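You operate a simulated robot arm through the tools that you are given. There is no shell and no other tool.

You run a simulated robot arm. Do the job below in one go: nothing can be reset, and whatever is moved stays where it is left.

Task
The oil is out: shut the drain lever, fit the sump plug and torque it as the card says.
Fine: wrench back on its spot; screw the white vent cap back on; the pan stays on the drip shelf. Set down upright: what you pick out.

Only the result counts: the job must be done as asked and must still hold three seconds after the hand-in. Knocking over, shifting, dropping, spilling or breaking anything else fails it. Lids that push on must go on centred and level and be pressed home; caps that screw on are set level and turned clockwise until they are tight.

Robot
A 7-joint arm with a two-finger parallel gripper, fixed in place. Base frame: the origin is at the foot of the arm, x ahead of it, y to its left, z up. Readings come in cm, degrees, newtons and seconds.
Its first joint turns from -166.0 to 166.0 degrees. Payload 4.4 kg.
The tool frame sits at the grasp point between the pads (the TCP): z along the fingers, y along the line on which they close. The tips reach 2.3 cm beyond it. The gripper opens to 9.4 cm. The fingers are 3.8 cm wide and 1 cm thick; the gripper's body (5.4 by 9.6 cm) begins 3.9 cm behind the TCP.
Orientation is that of the tool frame in the base frame, as a unit quaternion [w, x, y, z]. With the fingers straight down and closing along the base's y, the tool's x points along the base's -x, its y along +y and its z along -z.

Tools
- The arm moves only by the tool drive_tool. Its argument "steps" is a list of rows, each a list of 7 numbers: the turn, a rotation vector about the tool's x, y, z in degrees, then the shift along the tool's x, y, z in cm, then the closure in counts, from 0 (fully open) to 255 (shut). In form: [[wx, wy, wz, tx, ty, tz, hand], ...]. A call has 1 to 20 rows; each row is the pose to reach, as a shift and turn from the pose commanded when the call began, along the tool's axes at that moment. A row lasts 0.2 s, in which the tool goes at most 5 cm and 8.6 degrees; a call with a longer step from one row to the next is refused whole, and so is a gripper value outside its range. Where a pose cannot be reached the arm comes as near as it can. A force on the tool above 60 N (or 10 N above the force at the start of the call, whichever is more), or a blocked arm, ends the call early, and 0.2 s more pass. Each finger travels about 7.2 cm/s and halts on what it meets, pressing with about 45 N; the grip force reading is that of the motor and also rises with nothing between the fingers. The clock runs only during rows and for 0.2 s after the last one: add rows that repeat a pose to give the fingers time. It gives the time, the measured TCP pose, the force on the tool (base axes), the opening and the grip force at its end, in the units of the frame above (readings bear some noise), with the torque about the TCP (base axes, N m) and any sound that the robot's microphone picked up.
- Cameras (640 x 400 px; columns grow to the right, rows downward): "scene" is fixed at [2.81, -49.84, 159.12]; the picture's right is [0.52, -0.85, 0.00], its down [-0.50, -0.30, -0.81] and it looks along [0.69, 0.42, -0.59] (base axes); focal length 311 px, centre (320, 200). "wrist" rides on the gripper at [8.7, 1.6, -7.4] in the tool frame; the picture's right is [-0.18, 0.98, 0.00], its down [-0.58, -0.11, -0.81] and it looks along [-0.79, -0.15, 0.59] (tool axes); focal length 243 px, centre (320, 200).
- capture(camera): a new picture of that camera. It takes no simulated time.
- point_at(camera, pixels): for up to 12 pixels [column, row] of the newest picture of that camera ("zoom" is the newest enlarged one), the place [x, y, z] in the base frame of the surface seen there, good to about 0.2 cm, but the place of the scene camera against the robot may be out by one fixed shift of up to 2.5 cm in any direction. It takes no simulated time.
- zoom(camera, box): a new picture of the part [left, top, right, bottom] of that camera's present view, enlarged. It takes no simulated time.
- close_job(): hands the job in; it is judged then, once.

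Open the gripper and draw the arm clear of the work before you hand the job in, unless the task says otherwise.

The tools are called after "Request:" as name(argument=value, ...) on one line, values as JSON. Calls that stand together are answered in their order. drive_tool: Moves the arm, as the interface text tells. Its arguments: {"type":"object","properties":{"steps":{"type":"array","items":{"type":"array","items":{"type":"number"}}}},"required":["steps"]} The other tools are called the same way: capture (camera) takes a picture; point_at (camera, pixels) gives the place of the surface under pixels of a picture; zoom (camera, box) takes an enlarged picture of a part of a camera's view; close_job () hands the job in.

At the start:

```text
clock: 0.0
tcp_pos: [72.12, 25.19, 126.8]
orientation: [0.0, -0.001, 1.0, 0.0]
contact_force: [-0.7, 0.3, -0.6]
moment: [0.02, -0.02, 0.01]
grip_width: 9.38
grasp_force: 0.0
```

scene: 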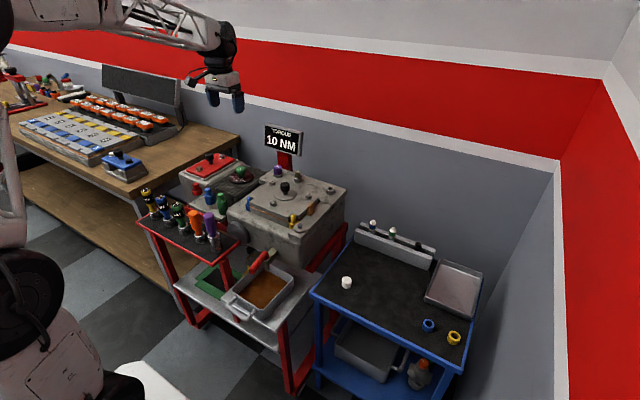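
wrist: 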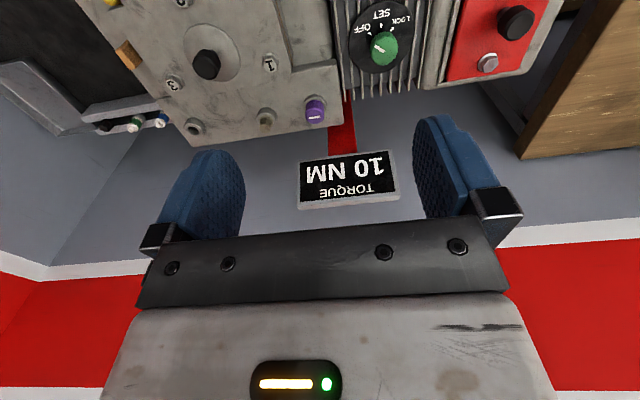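

The card at (283,140) in the scene reads "TORQUE 10 NM". I take enlarged pictures of the engine, the tool rack and the blue table to identify the parts.

Request:
zoom(camera="scene", box=[220, 150, 360, 270])

Request:
zoom(camera="scene", box=[130, 170, 320, 340])

Request:
zoom(camera="scene", box=[310, 200, 490, 400])

Request:
zoom(camera="scene", box=[0, 60, 260, 220])

```text
3.33 times, centred on (290, 210) of scene
```

zoom: 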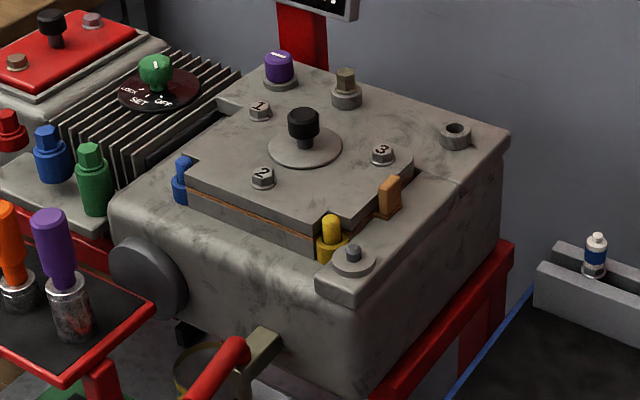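

```text
2.35 times, centred on (225, 255) of scene
```

zoom: 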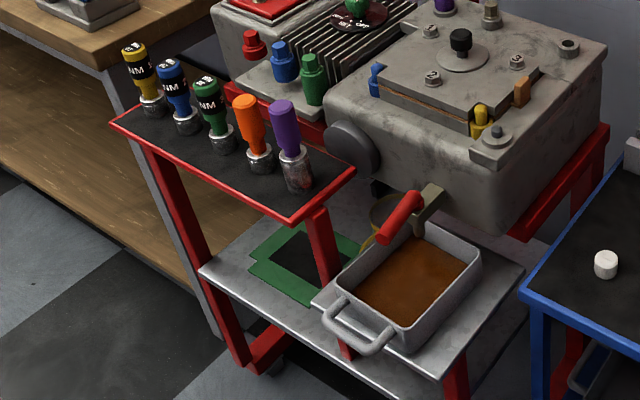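

```text
2.00 times, centred on (400, 300) of scene
```

zoom: 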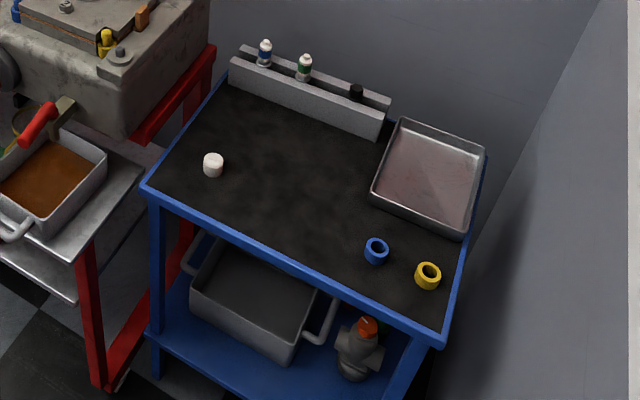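

```text
2.46 times, centred on (130, 140) of scene
```

zoom: 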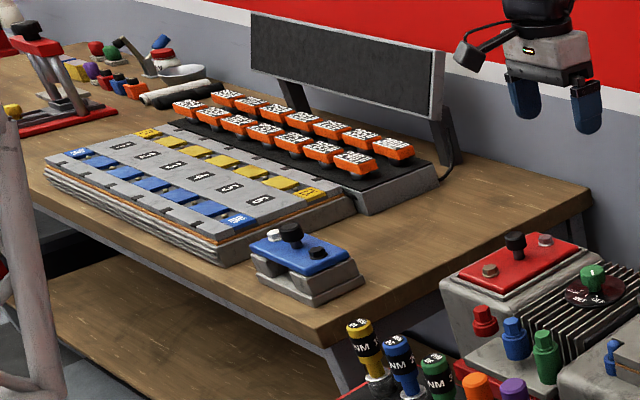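

The drain lever (red handle near scene (262,262)) and the outlet behind it need a closer look, as do the wrench labels at (147-180,190-215).

Request:
zoom(camera="scene", box=[230, 230, 310, 290])

Request:
zoom(camera="scene", box=[135, 180, 225, 250])

Request:
zoom(camera="scene", box=[350, 205, 440, 265])

Request:
zoom(camera="scene", box=[390, 300, 480, 400])

Request:
zoom(camera="scene", box=[0, 60, 90, 120])

```text
6.67 times, centred on (270, 260) of scene
```

zoom: 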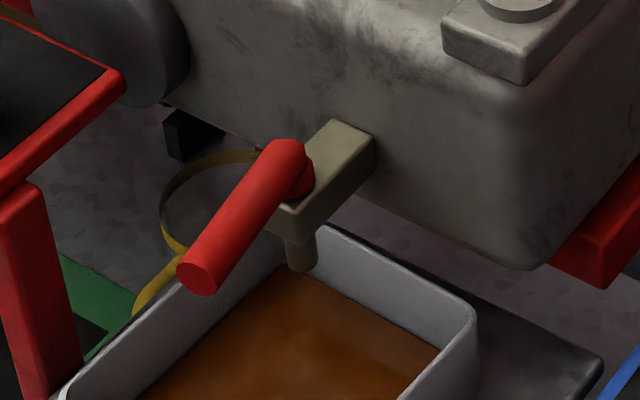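

```text
5.71 times, centred on (180, 215) of scene
```

zoom: 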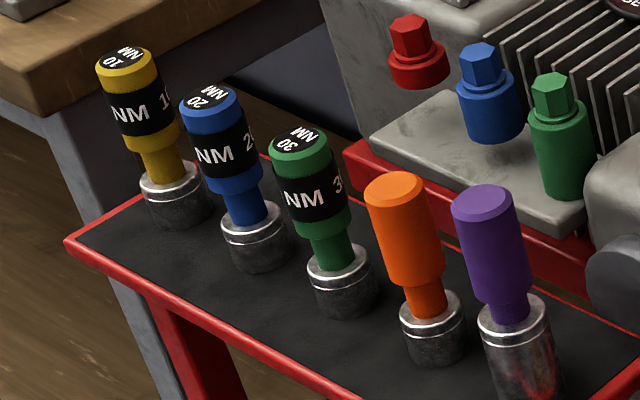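

```text
6.67 times, centred on (395, 235) of scene
```

zoom: 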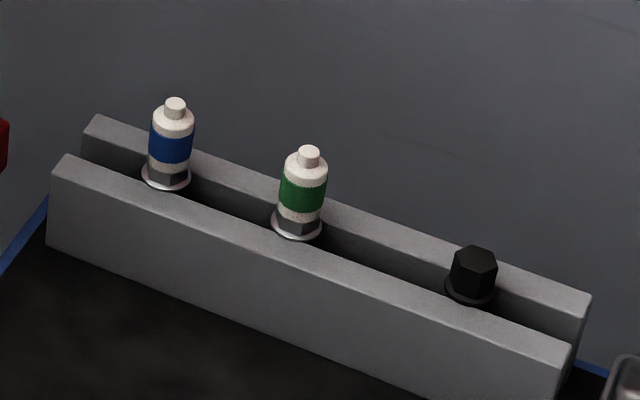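

```text
4.00 times, centred on (435, 350) of scene
```

zoom: 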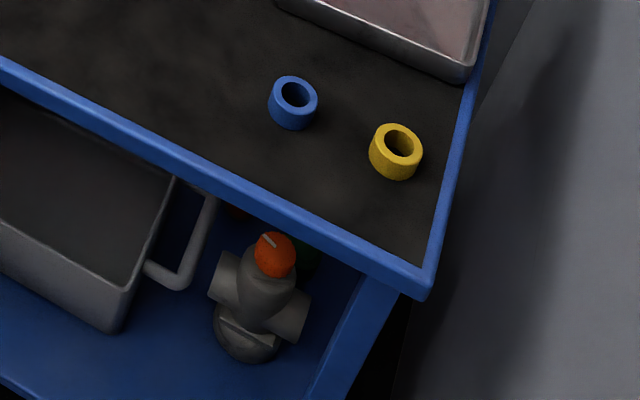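

```text
6.67 times, centred on (45, 90) of scene
```

zoom: 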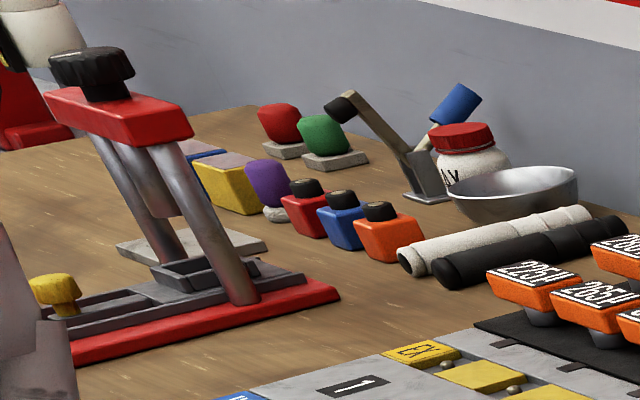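

Labels: yellow wrench 10 NM, blue 20, green 30. A black hex plug sits in the blue table's rail at (413,245). I get positions of key items from the scene camera and from the wrist view to find the fixed shift between them.

Request:
capture(camera="scene")

Request:
capture(camera="wrist")

Request:
point_at(camera="scene", pixels=[[145, 191], [162, 201], [178, 210], [346, 282], [418, 245], [320, 189], [286, 187], [281, 171], [296, 176], [255, 262], [264, 285], [283, 147]])

Request:
point_at(camera="wrist", pixels=[[206, 64], [315, 110], [266, 117], [194, 128], [173, 84], [268, 64], [345, 180], [125, 55], [385, 50], [515, 22], [487, 62], [135, 122]])

```text
taken
```

scene: 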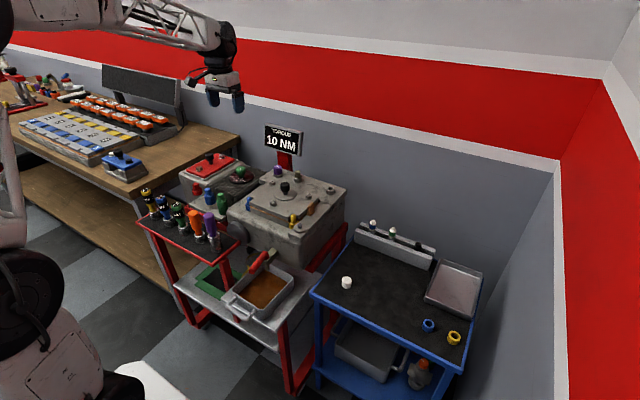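

```text
taken
```

wrist: 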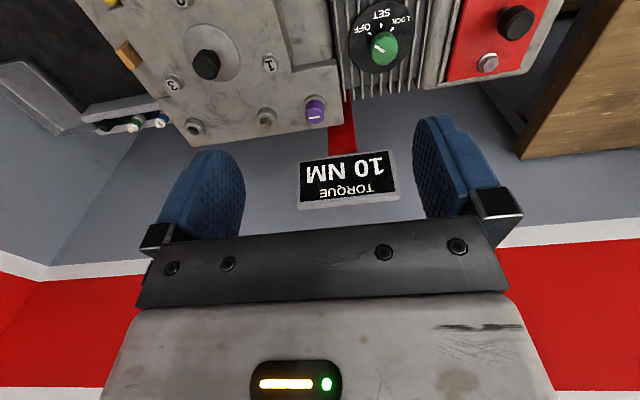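

```text
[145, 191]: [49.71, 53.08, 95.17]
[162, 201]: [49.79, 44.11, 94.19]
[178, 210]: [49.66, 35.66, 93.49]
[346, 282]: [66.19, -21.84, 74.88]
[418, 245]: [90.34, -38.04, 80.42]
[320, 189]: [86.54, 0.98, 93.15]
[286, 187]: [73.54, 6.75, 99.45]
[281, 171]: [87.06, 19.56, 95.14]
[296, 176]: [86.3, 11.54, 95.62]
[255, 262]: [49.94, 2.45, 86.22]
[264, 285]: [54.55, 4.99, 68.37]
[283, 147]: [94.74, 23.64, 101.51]
```

```text
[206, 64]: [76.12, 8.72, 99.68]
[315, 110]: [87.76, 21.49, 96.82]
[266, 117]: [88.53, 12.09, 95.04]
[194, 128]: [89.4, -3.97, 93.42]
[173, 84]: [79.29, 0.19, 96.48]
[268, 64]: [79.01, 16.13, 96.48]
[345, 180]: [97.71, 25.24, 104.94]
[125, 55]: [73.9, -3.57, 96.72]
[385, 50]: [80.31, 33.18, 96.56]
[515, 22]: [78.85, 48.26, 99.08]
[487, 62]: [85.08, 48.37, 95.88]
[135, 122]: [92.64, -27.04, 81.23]
```

The torque card says 10 NM; the scene camera is off by about (+2.3,+1.7,+0.3) cm relative to the wrist readings. I move the arm back to look at the lever and engine front face from closer.

Request:
drive_tool(steps=[[0, 0, 0, 4, -2, 1, 0], [0, 0, 0, 8, -4, 2, 0], [0, 0, 0, 12, -6, 3, 0], [0, 0, 0, 16, -8, 4, 0], [0, 0, 0, 20, -10, 5, 0], [0, 0, 0, 24, -12, 6, 0], [0, 0, 0, 28, -14, 7, 0], [0, 0, 0, 32, -16, 8, 0], [0, 0, 0, 36, -18, 9, 0], [0, 0, 0, 38, -20, 10, 0]])

Request:
capture(camera="wrist")

Request:
capture(camera="scene")

```text
clock: 2.2
tcp_pos: [34.2, 5.2, 116.84]
orientation: [0.0, -0.001, 1.0, 0.0]
contact_force: [0.5, -0.1, -0.7]
moment: [-0.03, -0.02, 0.0]
grip_width: 9.41
grasp_force: 0.1
```

```text
taken
```

wrist: 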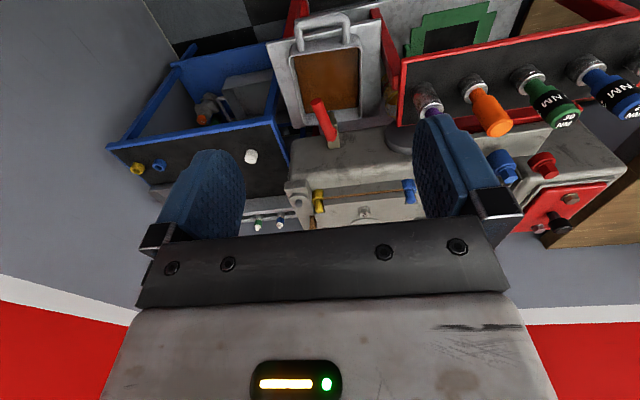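

```text
taken
```

scene: 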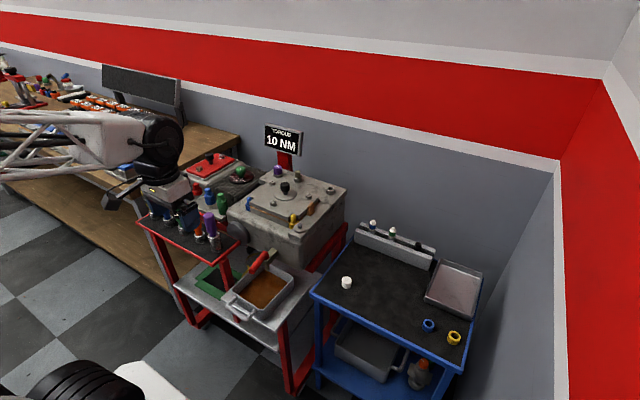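

The wrist view shows the lever at (325,120) and the pan behind. I enlarge the lever region and the rack from here.

Request:
zoom(camera="wrist", box=[260, 10, 440, 220])

Request:
zoom(camera="wrist", box=[290, 70, 390, 160])

Request:
zoom(camera="wrist", box=[400, 30, 640, 200])

```text
1.90 times, centred on (350, 115) of wrist
```

zoom: 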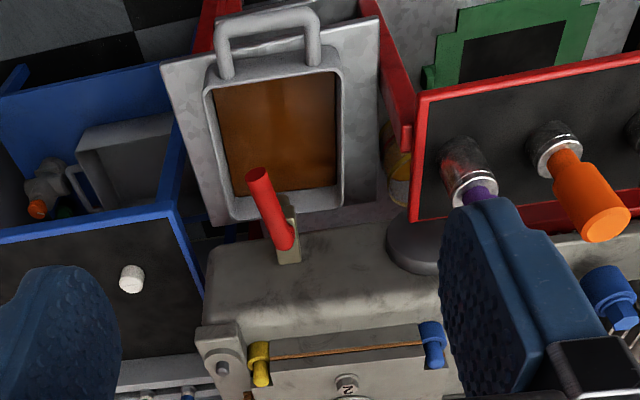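

```text
4.44 times, centred on (340, 115) of wrist
```

zoom: 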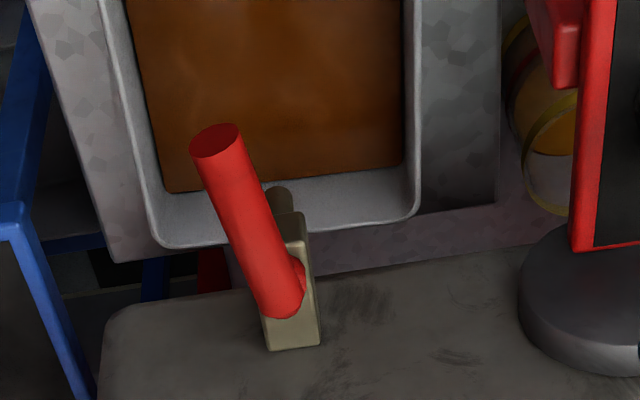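

```text
2.35 times, centred on (520, 115) of wrist
```

zoom: 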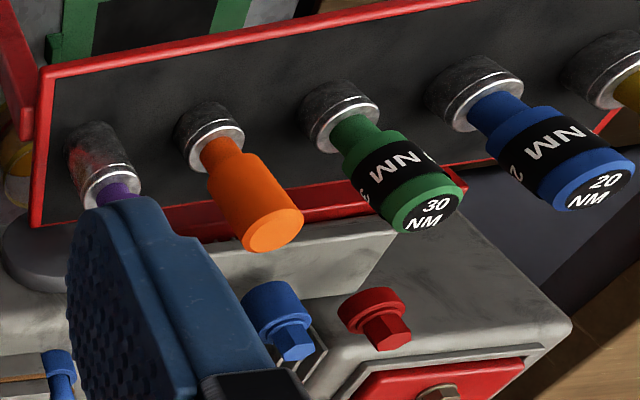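

I measure the lever handle, the valve block and the spout in this wrist view.

Request:
zoom(camera="wrist", box=[300, 90, 360, 155])

Request:
point_at(camera="wrist", pixels=[[317, 103], [316, 100], [322, 118], [328, 135], [335, 132], [335, 145], [331, 147], [334, 120], [331, 114], [345, 150], [380, 30], [322, 70]])

```text
6.15 times, centred on (330, 122) of wrist
```

zoom: 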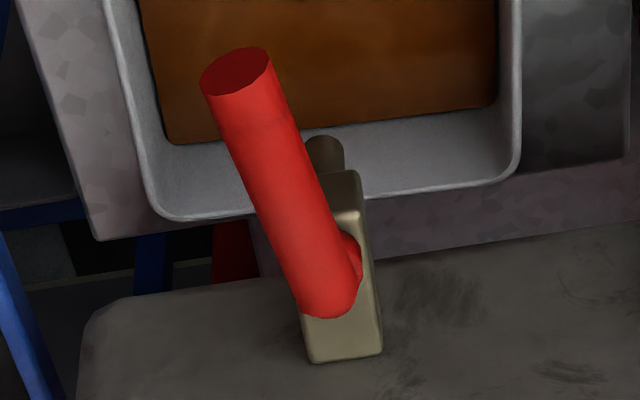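

```text
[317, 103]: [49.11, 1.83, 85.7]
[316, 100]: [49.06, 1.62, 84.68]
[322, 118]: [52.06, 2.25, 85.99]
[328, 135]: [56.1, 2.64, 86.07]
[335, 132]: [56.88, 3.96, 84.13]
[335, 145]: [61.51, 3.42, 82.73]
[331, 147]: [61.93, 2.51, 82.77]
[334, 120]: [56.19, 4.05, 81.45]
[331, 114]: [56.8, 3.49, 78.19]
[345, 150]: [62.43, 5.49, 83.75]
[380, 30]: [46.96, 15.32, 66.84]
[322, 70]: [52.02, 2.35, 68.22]
```

The handle is horizontal along -x (top z≈86, from x 49 to 57) on a vertical hub on the valve block; open = in line with the pipe. Next I look at the engine top close up to find the sump hole and the vent neck.

Request:
drive_tool(steps=[[0, 0, 0, -4, 0, 0, 0], [0, 0, 0, -8, 0, 0, 0], [0, 0, 0, -12, -1, 0, 0], [0, 0, 0, -16, -2, 0, 0], [0, 0, 0, -20, -3, 0, 0], [0, 0, 0, -24, -4, 0, 0], [0, 0, 0, -28, -5, 0, 0], [0, 0, 0, -32, -5, 0, 0]])

Request:
capture(camera="wrist")

Request:
zoom(camera="wrist", box=[60, 0, 420, 230])

```text
clock: 4.0
tcp_pos: [65.92, 0.21, 117.0]
orientation: [0.001, 0.0, 1.0, 0.0]
contact_force: [0.5, 0.0, 1.0]
moment: [0.03, 0.01, 0.04]
grip_width: 9.4
grasp_force: 0.1
```

```text
taken
```

wrist: 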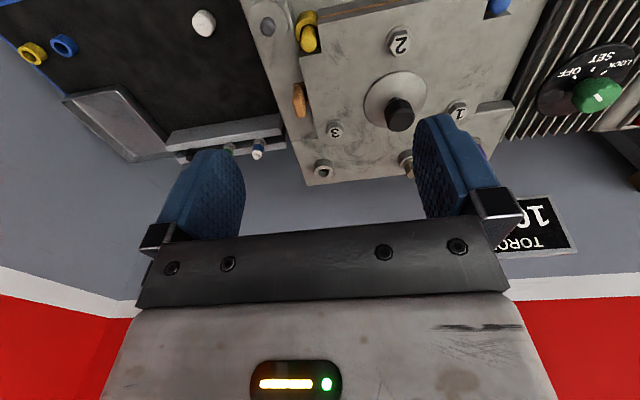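

```text
1.74 times, centred on (240, 115) of wrist
```

zoom: 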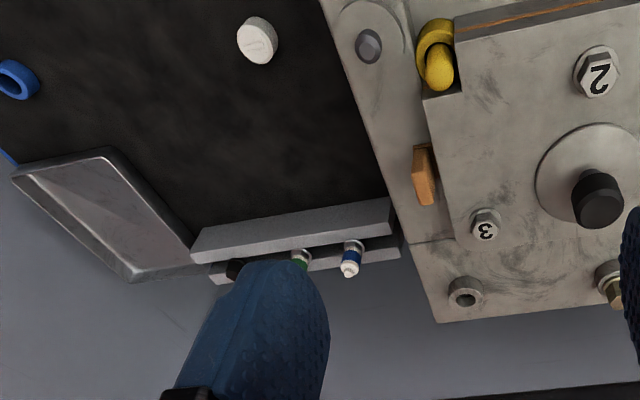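

I enlarge the individual engine bosses: the open one at (322,170), the corner stud at (268,25), and the cap on the blue table at (203,22).

Request:
zoom(camera="wrist", box=[300, 140, 360, 190])

Request:
zoom(camera="wrist", box=[240, 0, 330, 60])

Request:
zoom(camera="wrist", box=[170, 0, 240, 50])

Request:
point_at(camera="wrist", pixels=[[323, 168], [322, 162], [316, 178], [268, 26], [256, 28], [203, 22], [308, 18], [298, 100], [405, 172], [62, 47], [32, 53], [258, 145]])

```text
8.00 times, centred on (330, 165) of wrist
```

zoom: 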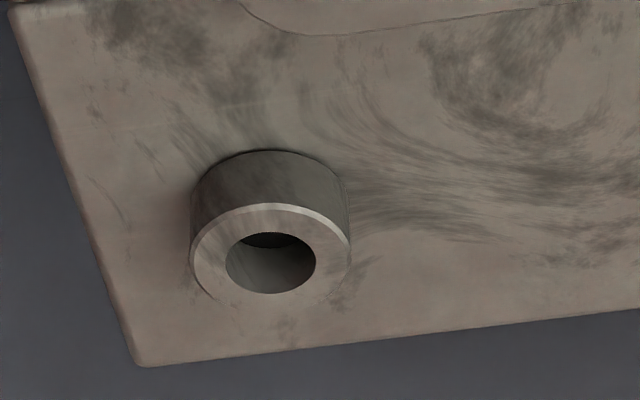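

```text
6.67 times, centred on (285, 30) of wrist
```

zoom: 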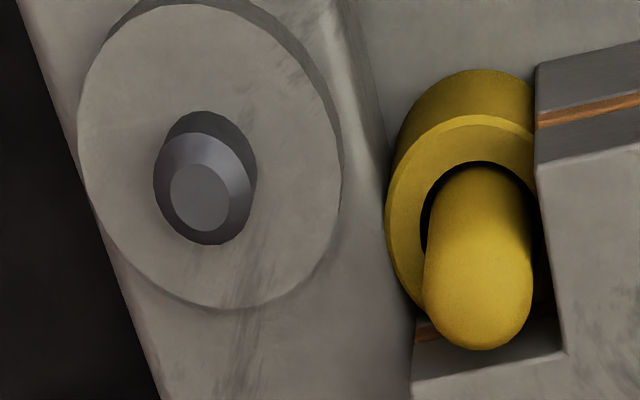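

```text
8.00 times, centred on (205, 25) of wrist
```

zoom: 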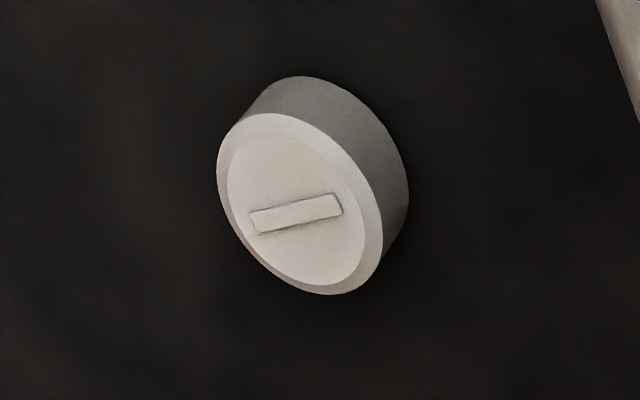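

```text
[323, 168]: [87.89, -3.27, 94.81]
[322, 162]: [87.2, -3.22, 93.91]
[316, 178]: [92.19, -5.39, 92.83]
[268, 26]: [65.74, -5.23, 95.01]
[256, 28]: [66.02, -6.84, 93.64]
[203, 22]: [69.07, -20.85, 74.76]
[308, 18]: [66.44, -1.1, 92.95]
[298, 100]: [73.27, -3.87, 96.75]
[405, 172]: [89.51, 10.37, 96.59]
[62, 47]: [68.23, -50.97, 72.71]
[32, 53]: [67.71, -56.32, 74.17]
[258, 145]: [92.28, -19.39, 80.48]
```

The corner stud boss at (65.7,-5.2,95) looks like the vent neck and the open boss at (88,-3.3,94.8) is a hole; I still need to identify the sump plug and its hole. I move left to look closely at the red/blue/green hex parts.

Request:
drive_tool(steps=[[0, 0, 0, 3, 4, 0, 0], [0, 0, 0, 6, 8, 0, 0], [0, 0, 0, 9, 12, 0, 0], [0, 0, 0, 12, 16, 0, 0], [0, 0, 0, 15, 20, 0, 0], [0, 0, 0, 18, 24, 0, 0], [0, 0, 0, 21, 28, 0, 0], [0, 0, 0, 24, 32, 0, 0], [0, 0, 0, 25, 35, 0, 0]])

Request:
capture(camera="wrist")

Request:
zoom(camera="wrist", box=[200, 0, 440, 160])

```text
clock: 6.0
tcp_pos: [40.85, 35.52, 116.68]
orientation: [0.0, 0.0, 1.0, 0.0]
contact_force: [0.6, 0.2, 0.5]
moment: [-0.01, 0.0, 0.02]
grip_width: 9.41
grasp_force: 0.1
```

```text
taken
```

wrist: 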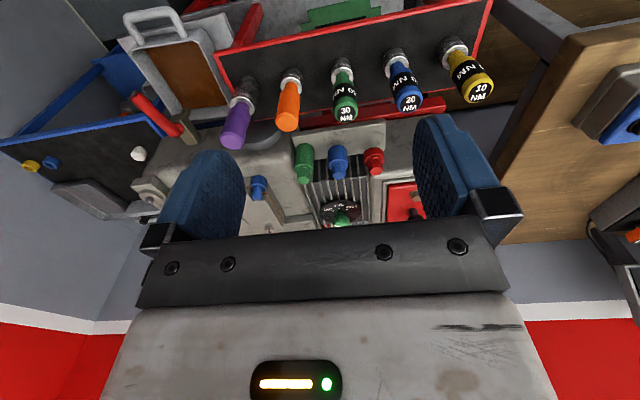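

```text
2.50 times, centred on (320, 80) of wrist
```

zoom: 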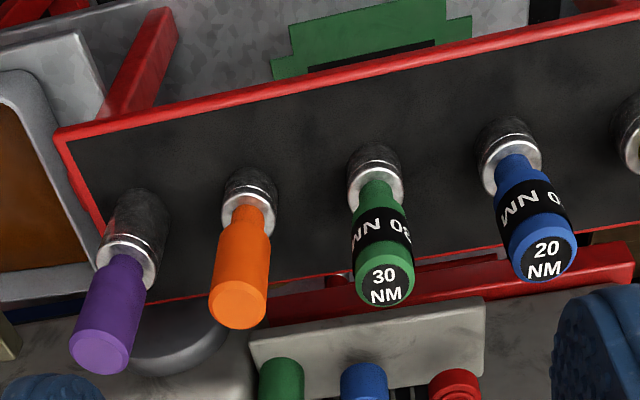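

Request:
zoom(camera="wrist", box=[280, 130, 400, 200])

Request:
point_at(camera="wrist", pixels=[[303, 176], [305, 150], [339, 172], [338, 150], [375, 168], [373, 155], [340, 138], [302, 128], [345, 114], [410, 103], [480, 90], [452, 44]])

```text
5.33 times, centred on (340, 165) of wrist
```

zoom: 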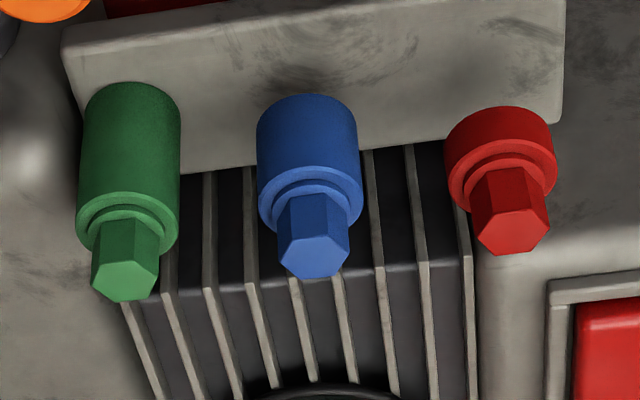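

```text
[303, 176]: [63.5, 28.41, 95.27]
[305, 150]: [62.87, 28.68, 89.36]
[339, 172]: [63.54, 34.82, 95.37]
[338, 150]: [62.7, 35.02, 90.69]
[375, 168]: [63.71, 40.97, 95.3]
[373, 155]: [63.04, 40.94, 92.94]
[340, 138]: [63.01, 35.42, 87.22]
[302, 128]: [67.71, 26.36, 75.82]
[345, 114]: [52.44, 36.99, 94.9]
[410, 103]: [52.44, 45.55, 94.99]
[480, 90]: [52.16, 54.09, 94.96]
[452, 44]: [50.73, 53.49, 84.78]
```

The three coloured hex parts sit in a row at (63, 28/35/41). I now drop lower in front of the engine with the tool tilted 25° so the camera looks almost level at the front face.

Request:
drive_tool(steps=[[0, 0, 0, 3, -4, 0, 0], [0, 0, 0, 6, -8, 0, 0], [0, 0, 0, 9, -12, 0, 0], [0, 0, 0, 10, -16, 1, 0], [0, 0, 0, 10, -20, 3, 0], [0, -5, 0, 10, -24, 5, 0], [0, -10, 0, 10, -27.5, 7, 0], [0, -15, 0, 10, -27.5, 9, 0], [0, -20, 0, 10, -27.5, 11, 0], [0, -25, 0, 10, -27.5, 13, 0]])

Request:
capture(camera="wrist")

Request:
capture(camera="scene")

```text
clock: 8.2
tcp_pos: [31.09, 7.47, 103.66]
orientation: [0.217, -0.001, 0.976, 0.0]
contact_force: [0.6, 0.6, 0.1]
moment: [0.0, -0.02, 0.01]
grip_width: 9.41
grasp_force: 0.0
```

```text
taken
```

wrist: 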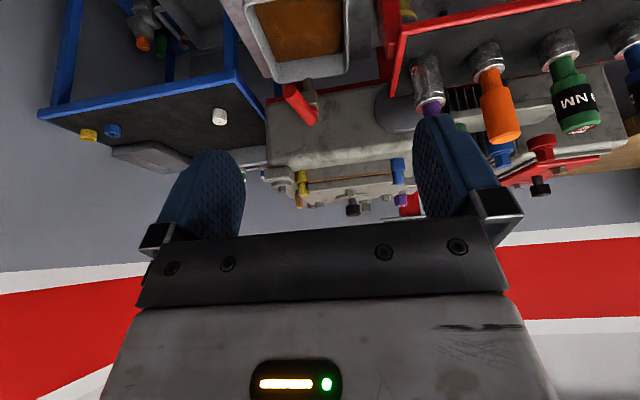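

```text
taken
```

scene: 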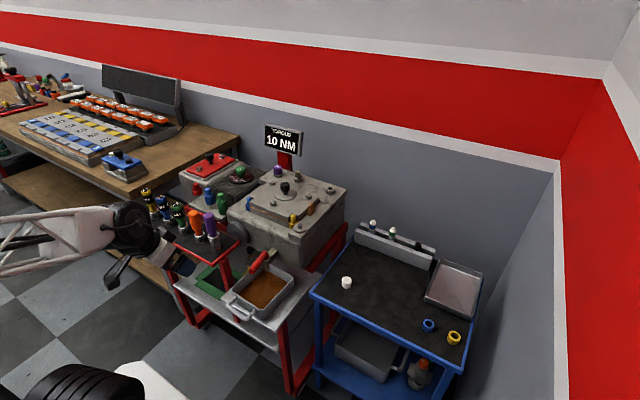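

The front face shows at (270-420, 60-180) in the wrist view. I enlarge it.

Request:
zoom(camera="wrist", box=[250, 50, 440, 215])

Request:
zoom(camera="wrist", box=[250, 0, 440, 120])

Request:
zoom(camera="wrist", box=[440, 60, 640, 210])

```text
2.42 times, centred on (345, 132) of wrist
```

zoom: 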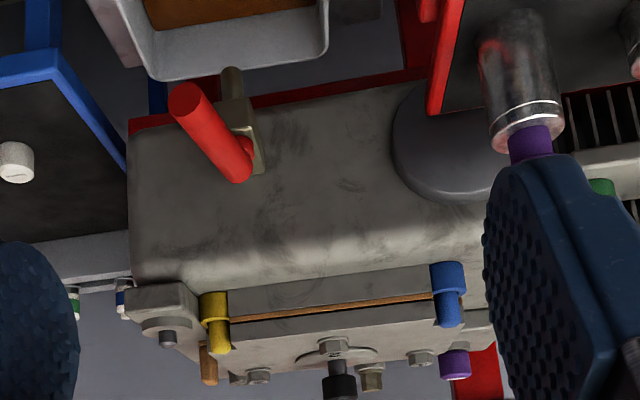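

```text
3.33 times, centred on (345, 60) of wrist
```

zoom: 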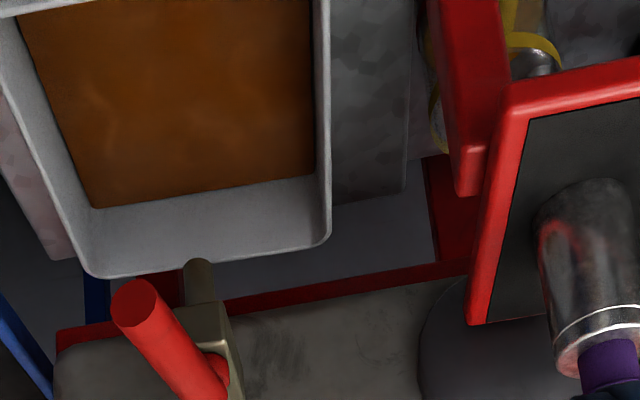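

```text
2.67 times, centred on (540, 135) of wrist
```

zoom: 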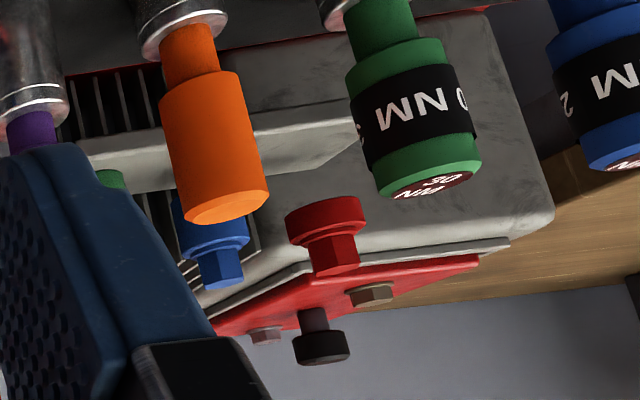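

No hole in the front face. I go up and over to look closely at the two rear bosses (open one and the one with the brass part) and at the black plug in the rail.

Request:
drive_tool(steps=[[0, 5, 0, 0, 0, -4, 0], [0, 10, 0, 0, 0, -8, 0], [0, 15, 0, 0, 0, -12, 0], [0, 20, 0, 0, 0, -14, 0], [0, 25, 0, 0, 0, -14, 0]])

```text
clock: 9.4
tcp_pos: [25.11, 7.61, 116.49]
orientation: [0.0, 0.0, 1.0, 0.0]
contact_force: [-0.1, -0.3, 0.5]
moment: [-0.04, 0.0, -0.01]
grip_width: 9.39
grasp_force: 0.0
```

Moving over to get a view of the rear bosses from about 25 cm.

Request:
drive_tool(steps=[[0, 0, 0, -4.5, 0, 0, 0], [0, 0, 0, -9, 0, 0, 0], [0, 0, 0, -13.5, 0, 0, 0], [0, 0, 0, -18, 0, 0, 0], [0, 0, 0, -22.5, 0, 0, 0], [0, 0, 0, -27, -1, 0, 0], [0, 0, 0, -31.5, -2, 2, 0], [0, 0, 0, -36, -3, 4, 0], [0, 0, 0, -40.5, -4, 6, 0], [0, 0, 0, -45, -4.5, 8, 0], [0, 0, 0, -48, -4.5, 8, 0]])

Request:
capture(camera="wrist")

Request:
zoom(camera="wrist", box=[220, 40, 440, 180])

```text
refused: row 7 steps farther than a row can; nothing moved
```

```text
taken
```

wrist: 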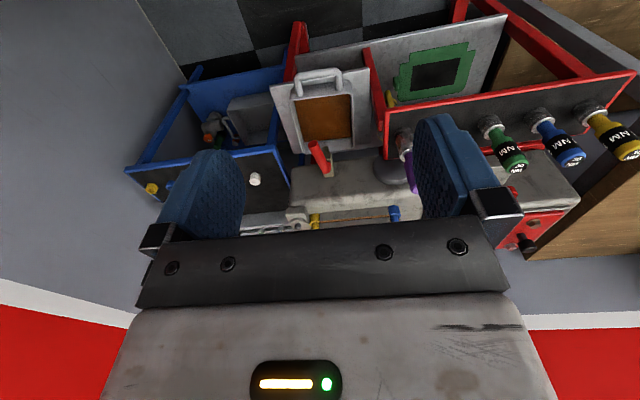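

```text
2.86 times, centred on (330, 110) of wrist
```

zoom: 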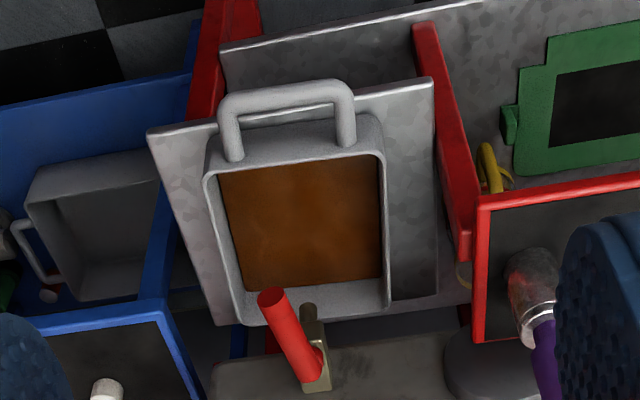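

One row stepped slightly over 5 cm, so nothing moved; I repeat with shorter steps.

Request:
drive_tool(steps=[[0, 0, 0, -4.4, 0, 0.7, 0], [0, 0, 0, -8.8, 0, 1.4, 0], [0, 0, 0, -13.2, 0, 2.1, 0], [0, 0, 0, -17.6, 0, 2.8, 0], [0, 0, 0, -22, -0.5, 3.5, 0], [0, 0, 0, -26.4, -1, 4.2, 0], [0, 0, 0, -30.8, -1.5, 4.9, 0], [0, 0, 0, -35.2, -2, 5.6, 0], [0, 0, 0, -39.6, -2.5, 6.3, 0], [0, 0, 0, -44, -3, 7, 0], [0, 0, 0, -48, -4, 8, 0]])

Request:
capture(camera="wrist")

Request:
zoom(camera="wrist", box=[220, 40, 440, 180])

```text
clock: 11.8
tcp_pos: [73.52, 3.54, 108.64]
orientation: [0.0, 0.0, 1.0, 0.0]
contact_force: [-0.5, -0.9, 0.1]
moment: [0.02, 0.03, 0.01]
grip_width: 9.42
grasp_force: 0.0
```

```text
taken
```

wrist: 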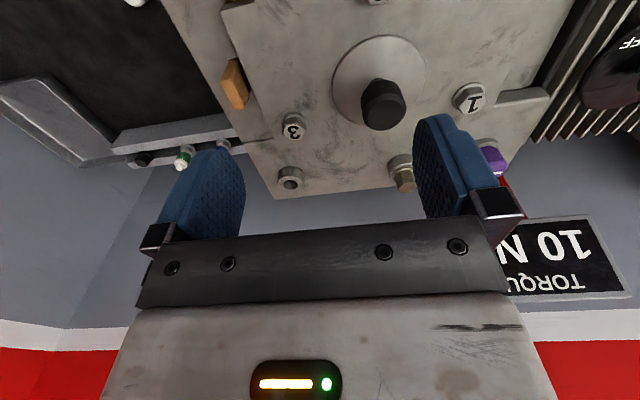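

```text
2.86 times, centred on (330, 110) of wrist
```

zoom: 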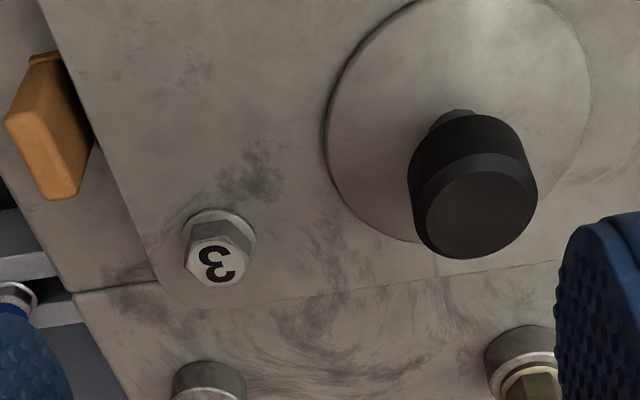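

Request:
zoom(camera="wrist", box=[260, 140, 430, 210])

Request:
zoom(camera="wrist", box=[375, 140, 435, 205])

Request:
zoom(camera="wrist", box=[90, 100, 260, 200])

Request:
point_at(camera="wrist", pixels=[[292, 183], [288, 170], [404, 182], [400, 160], [384, 103], [236, 85], [293, 121], [145, 158], [182, 158], [467, 97], [494, 157], [275, 192]])

```text
3.76 times, centred on (345, 175) of wrist
```

zoom: 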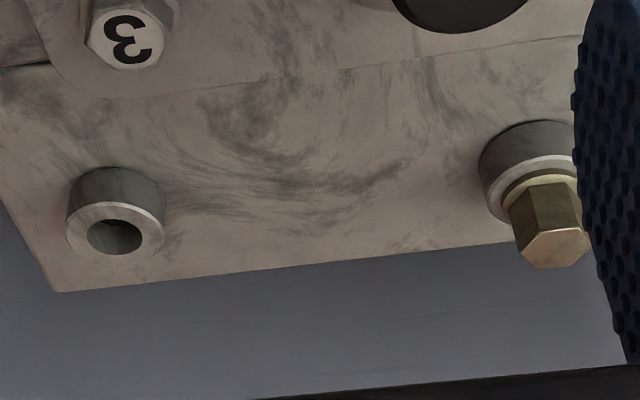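

```text
6.15 times, centred on (405, 172) of wrist
```

zoom: 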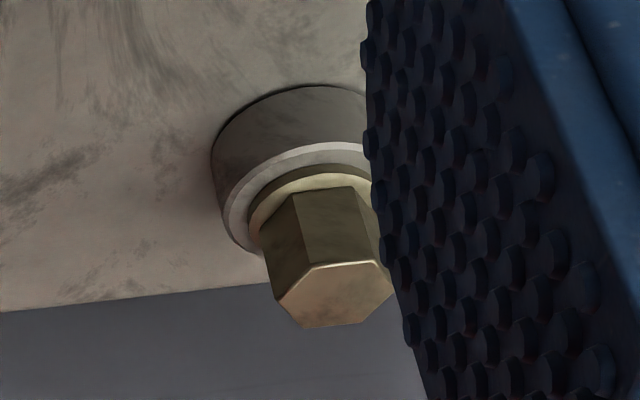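

```text
3.76 times, centred on (175, 150) of wrist
```

zoom: 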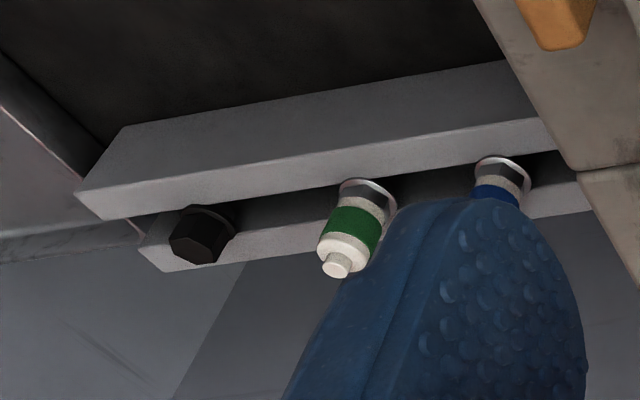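

```text
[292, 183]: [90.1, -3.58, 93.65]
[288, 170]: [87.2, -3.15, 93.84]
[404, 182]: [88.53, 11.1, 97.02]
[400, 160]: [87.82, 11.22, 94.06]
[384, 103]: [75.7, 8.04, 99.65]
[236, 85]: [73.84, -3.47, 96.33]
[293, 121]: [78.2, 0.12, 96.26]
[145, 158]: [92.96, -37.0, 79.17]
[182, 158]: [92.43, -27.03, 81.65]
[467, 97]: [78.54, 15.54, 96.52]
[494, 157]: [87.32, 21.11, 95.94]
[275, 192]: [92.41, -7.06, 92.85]
```

The rear-left boss holds a brass hex plug (top z≈97), the rear-right boss is open. I go look at the rail with the black hex plug and the tray more closely.

Request:
drive_tool(steps=[[0, 0, 0, 0, -4.5, 0, 0], [0, 0, 0, 0, -9, 0, 0], [0, 0, 0, 0, -13.5, 0.5, 0], [0, 0, 0, 0, -18, 2, 0], [0, 0, 0, 0, -22, 4, 0], [0, 0, 0, 0, -26, 6, 0], [0, 0, 0, 0, -30, 8, 0], [0, 0, 0, 0, -34, 10, 0], [0, 0, 0, 0, -36, 10, 0]])

Request:
capture(camera="wrist")

Request:
zoom(camera="wrist", box=[220, 40, 440, 180])

```text
clock: 13.8
tcp_pos: [73.02, -32.36, 98.32]
orientation: [0.0, 0.0, 1.0, 0.001]
contact_force: [0.0, -0.6, 0.2]
moment: [-0.03, -0.01, 0.0]
grip_width: 9.41
grasp_force: 0.0
```

```text
taken
```

wrist: 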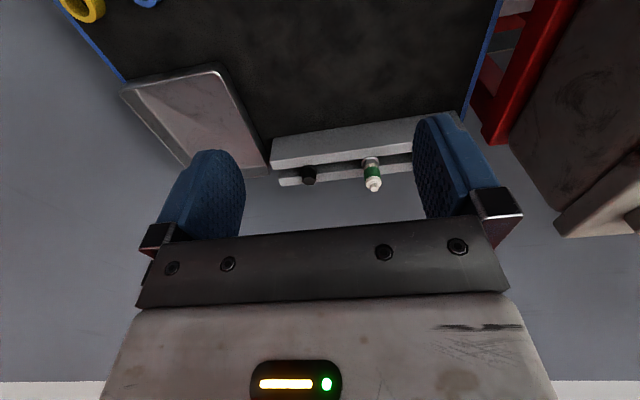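

```text
2.86 times, centred on (330, 110) of wrist
```

zoom: 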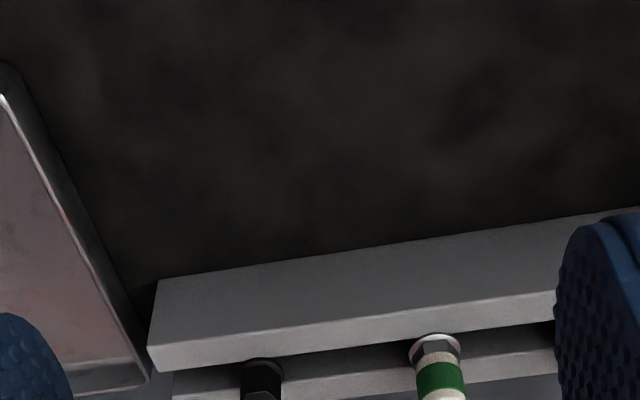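

The black plug shows at (308,175). I enlarge it and measure it and the spark plug.

Request:
zoom(camera="wrist", box=[280, 145, 400, 205])

Request:
point_at(camera="wrist", pixels=[[308, 179], [308, 172], [303, 168], [302, 179], [315, 178], [371, 163], [374, 188], [330, 170], [330, 155], [285, 181], [400, 172], [375, 172]])

```text
5.33 times, centred on (340, 175) of wrist
```

zoom: 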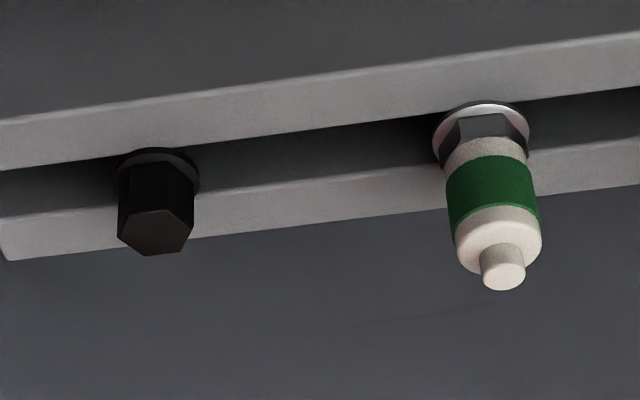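

```text
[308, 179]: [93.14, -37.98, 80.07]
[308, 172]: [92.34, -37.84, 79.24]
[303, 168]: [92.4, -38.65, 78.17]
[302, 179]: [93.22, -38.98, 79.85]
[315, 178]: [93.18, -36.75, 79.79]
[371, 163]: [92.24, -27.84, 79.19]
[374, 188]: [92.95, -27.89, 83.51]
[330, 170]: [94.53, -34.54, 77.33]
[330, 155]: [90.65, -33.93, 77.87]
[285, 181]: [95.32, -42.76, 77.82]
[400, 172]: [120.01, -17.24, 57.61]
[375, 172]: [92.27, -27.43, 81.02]
```

The black plug (top z≈80, at (93.1,-38)) is near the arm's reach limit. I move over it at a safe height to see if it is reachable and to look closer.

Request:
drive_tool(steps=[[0, 0, 0, -4.5, -1, 1, 0], [0, 0, 0, -9, -2, 2, 0], [0, 0, 0, -13.5, -3, 3, 0], [0, 0, 0, -16, -4, 4, 0], [0, 0, 0, -18, -5, 5, 0], [0, 0, 0, -20, -5.5, 6, 0]])

Request:
capture(camera="wrist")

Request:
zoom(camera="wrist", box=[250, 0, 450, 160])

```text
clock: 15.2
tcp_pos: [93.16, -38.04, 92.7]
orientation: [0.001, 0.0, 1.0, -0.001]
contact_force: [-0.1, 0.5, 0.6]
moment: [-0.01, 0.02, 0.02]
grip_width: 9.44
grasp_force: 0.0
```

```text
taken
```

wrist: 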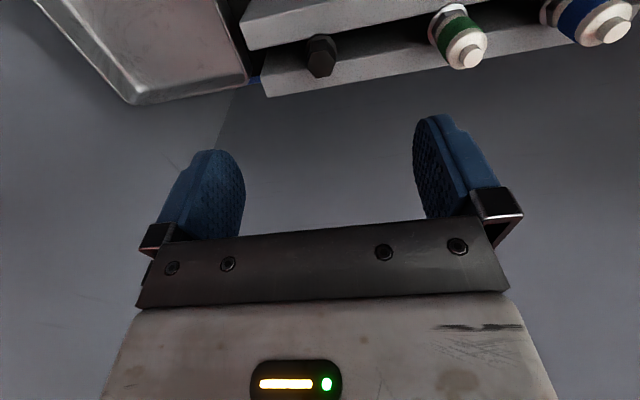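

```text
2.50 times, centred on (350, 80) of wrist
```

zoom: 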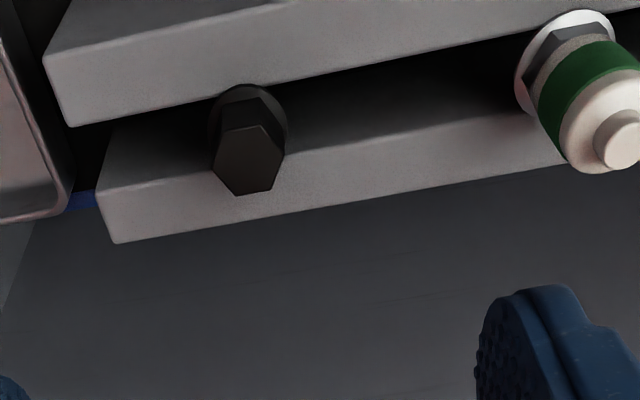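

The arm reaches above the plug. I enlarge and measure the plug and the spark plugs from here.

Request:
zoom(camera="wrist", box=[290, 20, 360, 90])

Request:
point_at(camera="wrist", pixels=[[320, 65], [310, 66], [332, 62], [322, 75], [321, 45], [309, 50], [322, 36], [442, 18], [470, 55], [260, 45], [350, 58], [280, 70]])

```text
5.71 times, centred on (325, 55) of wrist
```

zoom: 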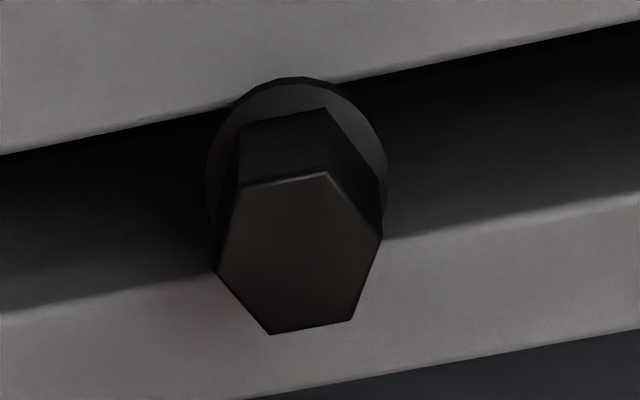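

```text
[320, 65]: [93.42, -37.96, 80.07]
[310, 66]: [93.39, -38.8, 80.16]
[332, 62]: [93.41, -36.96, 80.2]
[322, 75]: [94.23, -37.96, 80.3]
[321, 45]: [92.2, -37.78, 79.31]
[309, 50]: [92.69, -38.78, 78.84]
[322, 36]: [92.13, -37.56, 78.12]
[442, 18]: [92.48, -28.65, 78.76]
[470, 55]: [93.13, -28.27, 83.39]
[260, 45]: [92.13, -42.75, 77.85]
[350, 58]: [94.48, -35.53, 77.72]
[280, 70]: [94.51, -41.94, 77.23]
```

Black plug: hex top centre ≈(93.4,-37.9,80.1), ~2.0 cm across flats, flange ~2.7 cm on the rail at z≈77.8. I now go up and over to look down on the open boss and the brass plug.

Request:
drive_tool(steps=[[0, 0, 0, 0, 0, -4.5, 0], [0, 0, 0, 0, 0, -9, 0], [0, 0, 0, 0, 0, -13.5, 0], [0, 0, 0, 1, 4.5, -14, 0], [0, 0, 0, 2, 9, -14, 0], [0, 0, 0, 3, 13.5, -14, 0], [0, 0, 0, 4, 18, -14, 0], [0, 0, 0, 5, 22.5, -14, 0], [0, 0, 0, 5, 27, -14, 0], [0, 0, 0, 5, 31.5, -14, 0], [0, 0, 0, 5, 36, -14, 0], [0, 0, 0, 5, 40.5, -14, 0], [0, 0, 0, 5, 42, -14, 0]])

Request:
capture(camera="wrist")

Request:
zoom(camera="wrist", box=[200, 0, 440, 150])

```text
clock: 18.0
tcp_pos: [88.33, 4.49, 106.25]
orientation: [0.0, 0.0, 1.0, 0.0]
contact_force: [0.0, 0.5, 0.7]
moment: [0.0, 0.0, -0.01]
grip_width: 9.41
grasp_force: 0.0
```

```text
taken
```

wrist: 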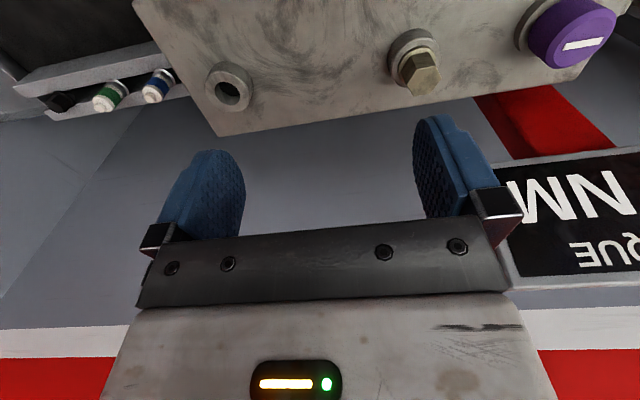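

```text
2.67 times, centred on (320, 75) of wrist
```

zoom: 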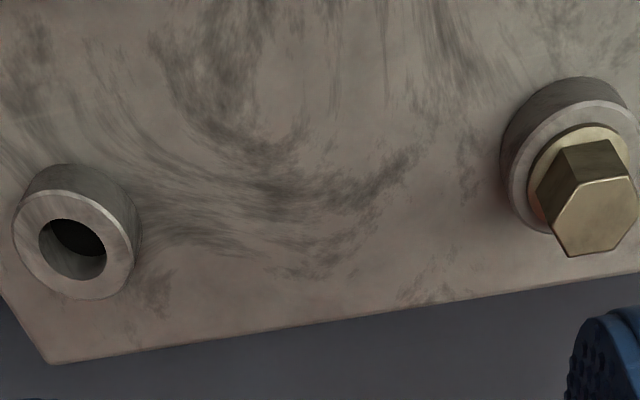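

Request:
zoom(camera="wrist", box=[195, 50, 265, 120])

Request:
zoom(camera="wrist", box=[375, 20, 455, 110])

Request:
point_at(camera="wrist", pixels=[[227, 92], [222, 73], [248, 92], [229, 108], [231, 97], [420, 76], [411, 47], [390, 62], [392, 82], [405, 85], [300, 90], [430, 60]])

```text
5.71 times, centred on (230, 85) of wrist
```

zoom: 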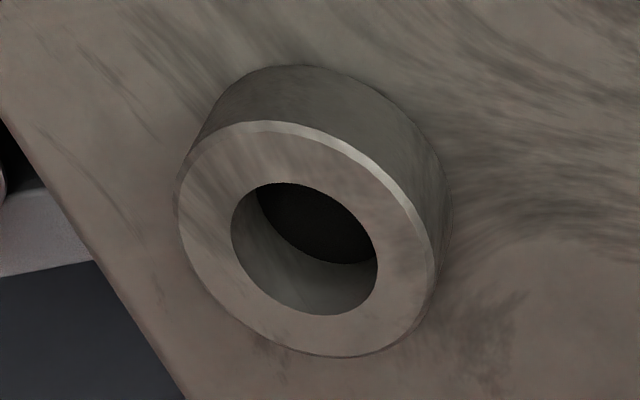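

```text
4.44 times, centred on (415, 65) of wrist
```

zoom: 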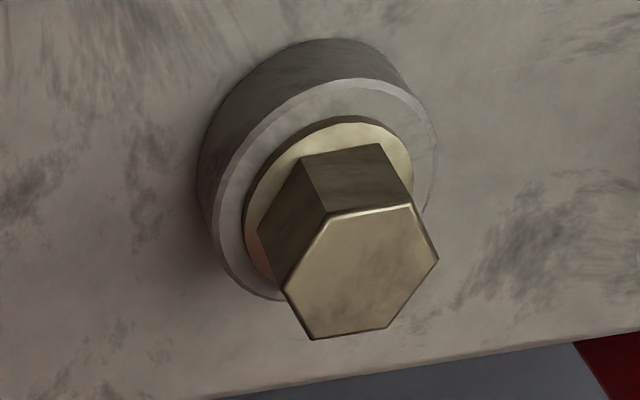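

```text
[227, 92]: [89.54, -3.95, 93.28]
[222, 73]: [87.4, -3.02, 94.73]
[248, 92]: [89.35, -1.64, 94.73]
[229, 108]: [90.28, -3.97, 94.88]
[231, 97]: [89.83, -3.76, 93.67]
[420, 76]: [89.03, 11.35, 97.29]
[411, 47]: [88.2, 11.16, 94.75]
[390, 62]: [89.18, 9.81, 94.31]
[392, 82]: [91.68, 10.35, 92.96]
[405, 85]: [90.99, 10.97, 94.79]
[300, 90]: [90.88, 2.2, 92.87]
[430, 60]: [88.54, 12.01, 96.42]
```

The open boss (top z≈94.8) and the brass-plugged boss are the same type, and the black plug has the same hex/flange size, so the black plug goes in the open boss. First the lever: I go back over it to measure it more closely.

Request:
drive_tool(steps=[[0, 0, 0, 4.5, 0, 0, 0], [0, 0, 0, 9, 0, 0, 0], [0, 0, 0, 13.5, 0, 0, 0], [0, 0, 0, 18, 0, 0, 0], [0, 0, 0, 22.5, 0, 0, 0], [0, 0, 0, 27, 0, 0, 0], [0, 0, 0, 31.5, 0, 0, 0], [0, 0, 0, 36, 0, 1, 0], [0, 0, 0, 40, 0, 3, 0], [0, 0, 0, 42, 0, 5, 0]])

Request:
capture(camera="wrist")

Request:
zoom(camera="wrist", box=[260, 20, 440, 150])

```text
clock: 20.2
tcp_pos: [46.38, 4.42, 101.74]
orientation: [0.0, 0.0, 1.0, 0.0]
contact_force: [0.0, 0.4, 0.3]
moment: [0.0, 0.0, -0.03]
grip_width: 9.43
grasp_force: 0.1
```

```text
taken
```

wrist: 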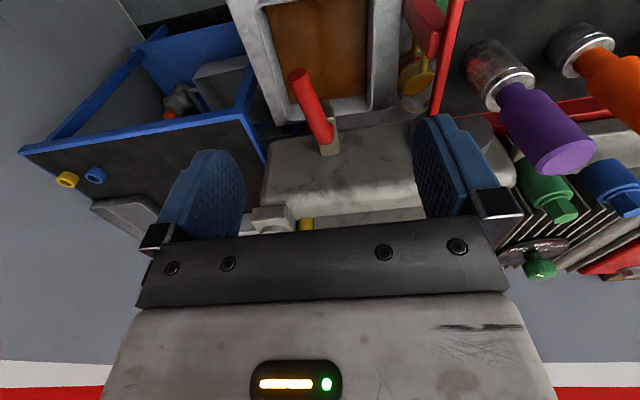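

```text
3.08 times, centred on (350, 85) of wrist
```

zoom: 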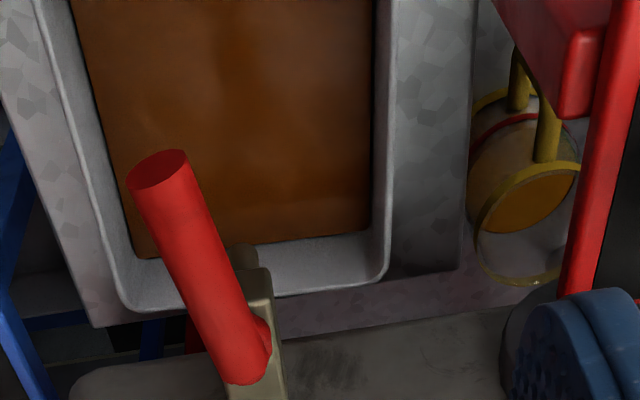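

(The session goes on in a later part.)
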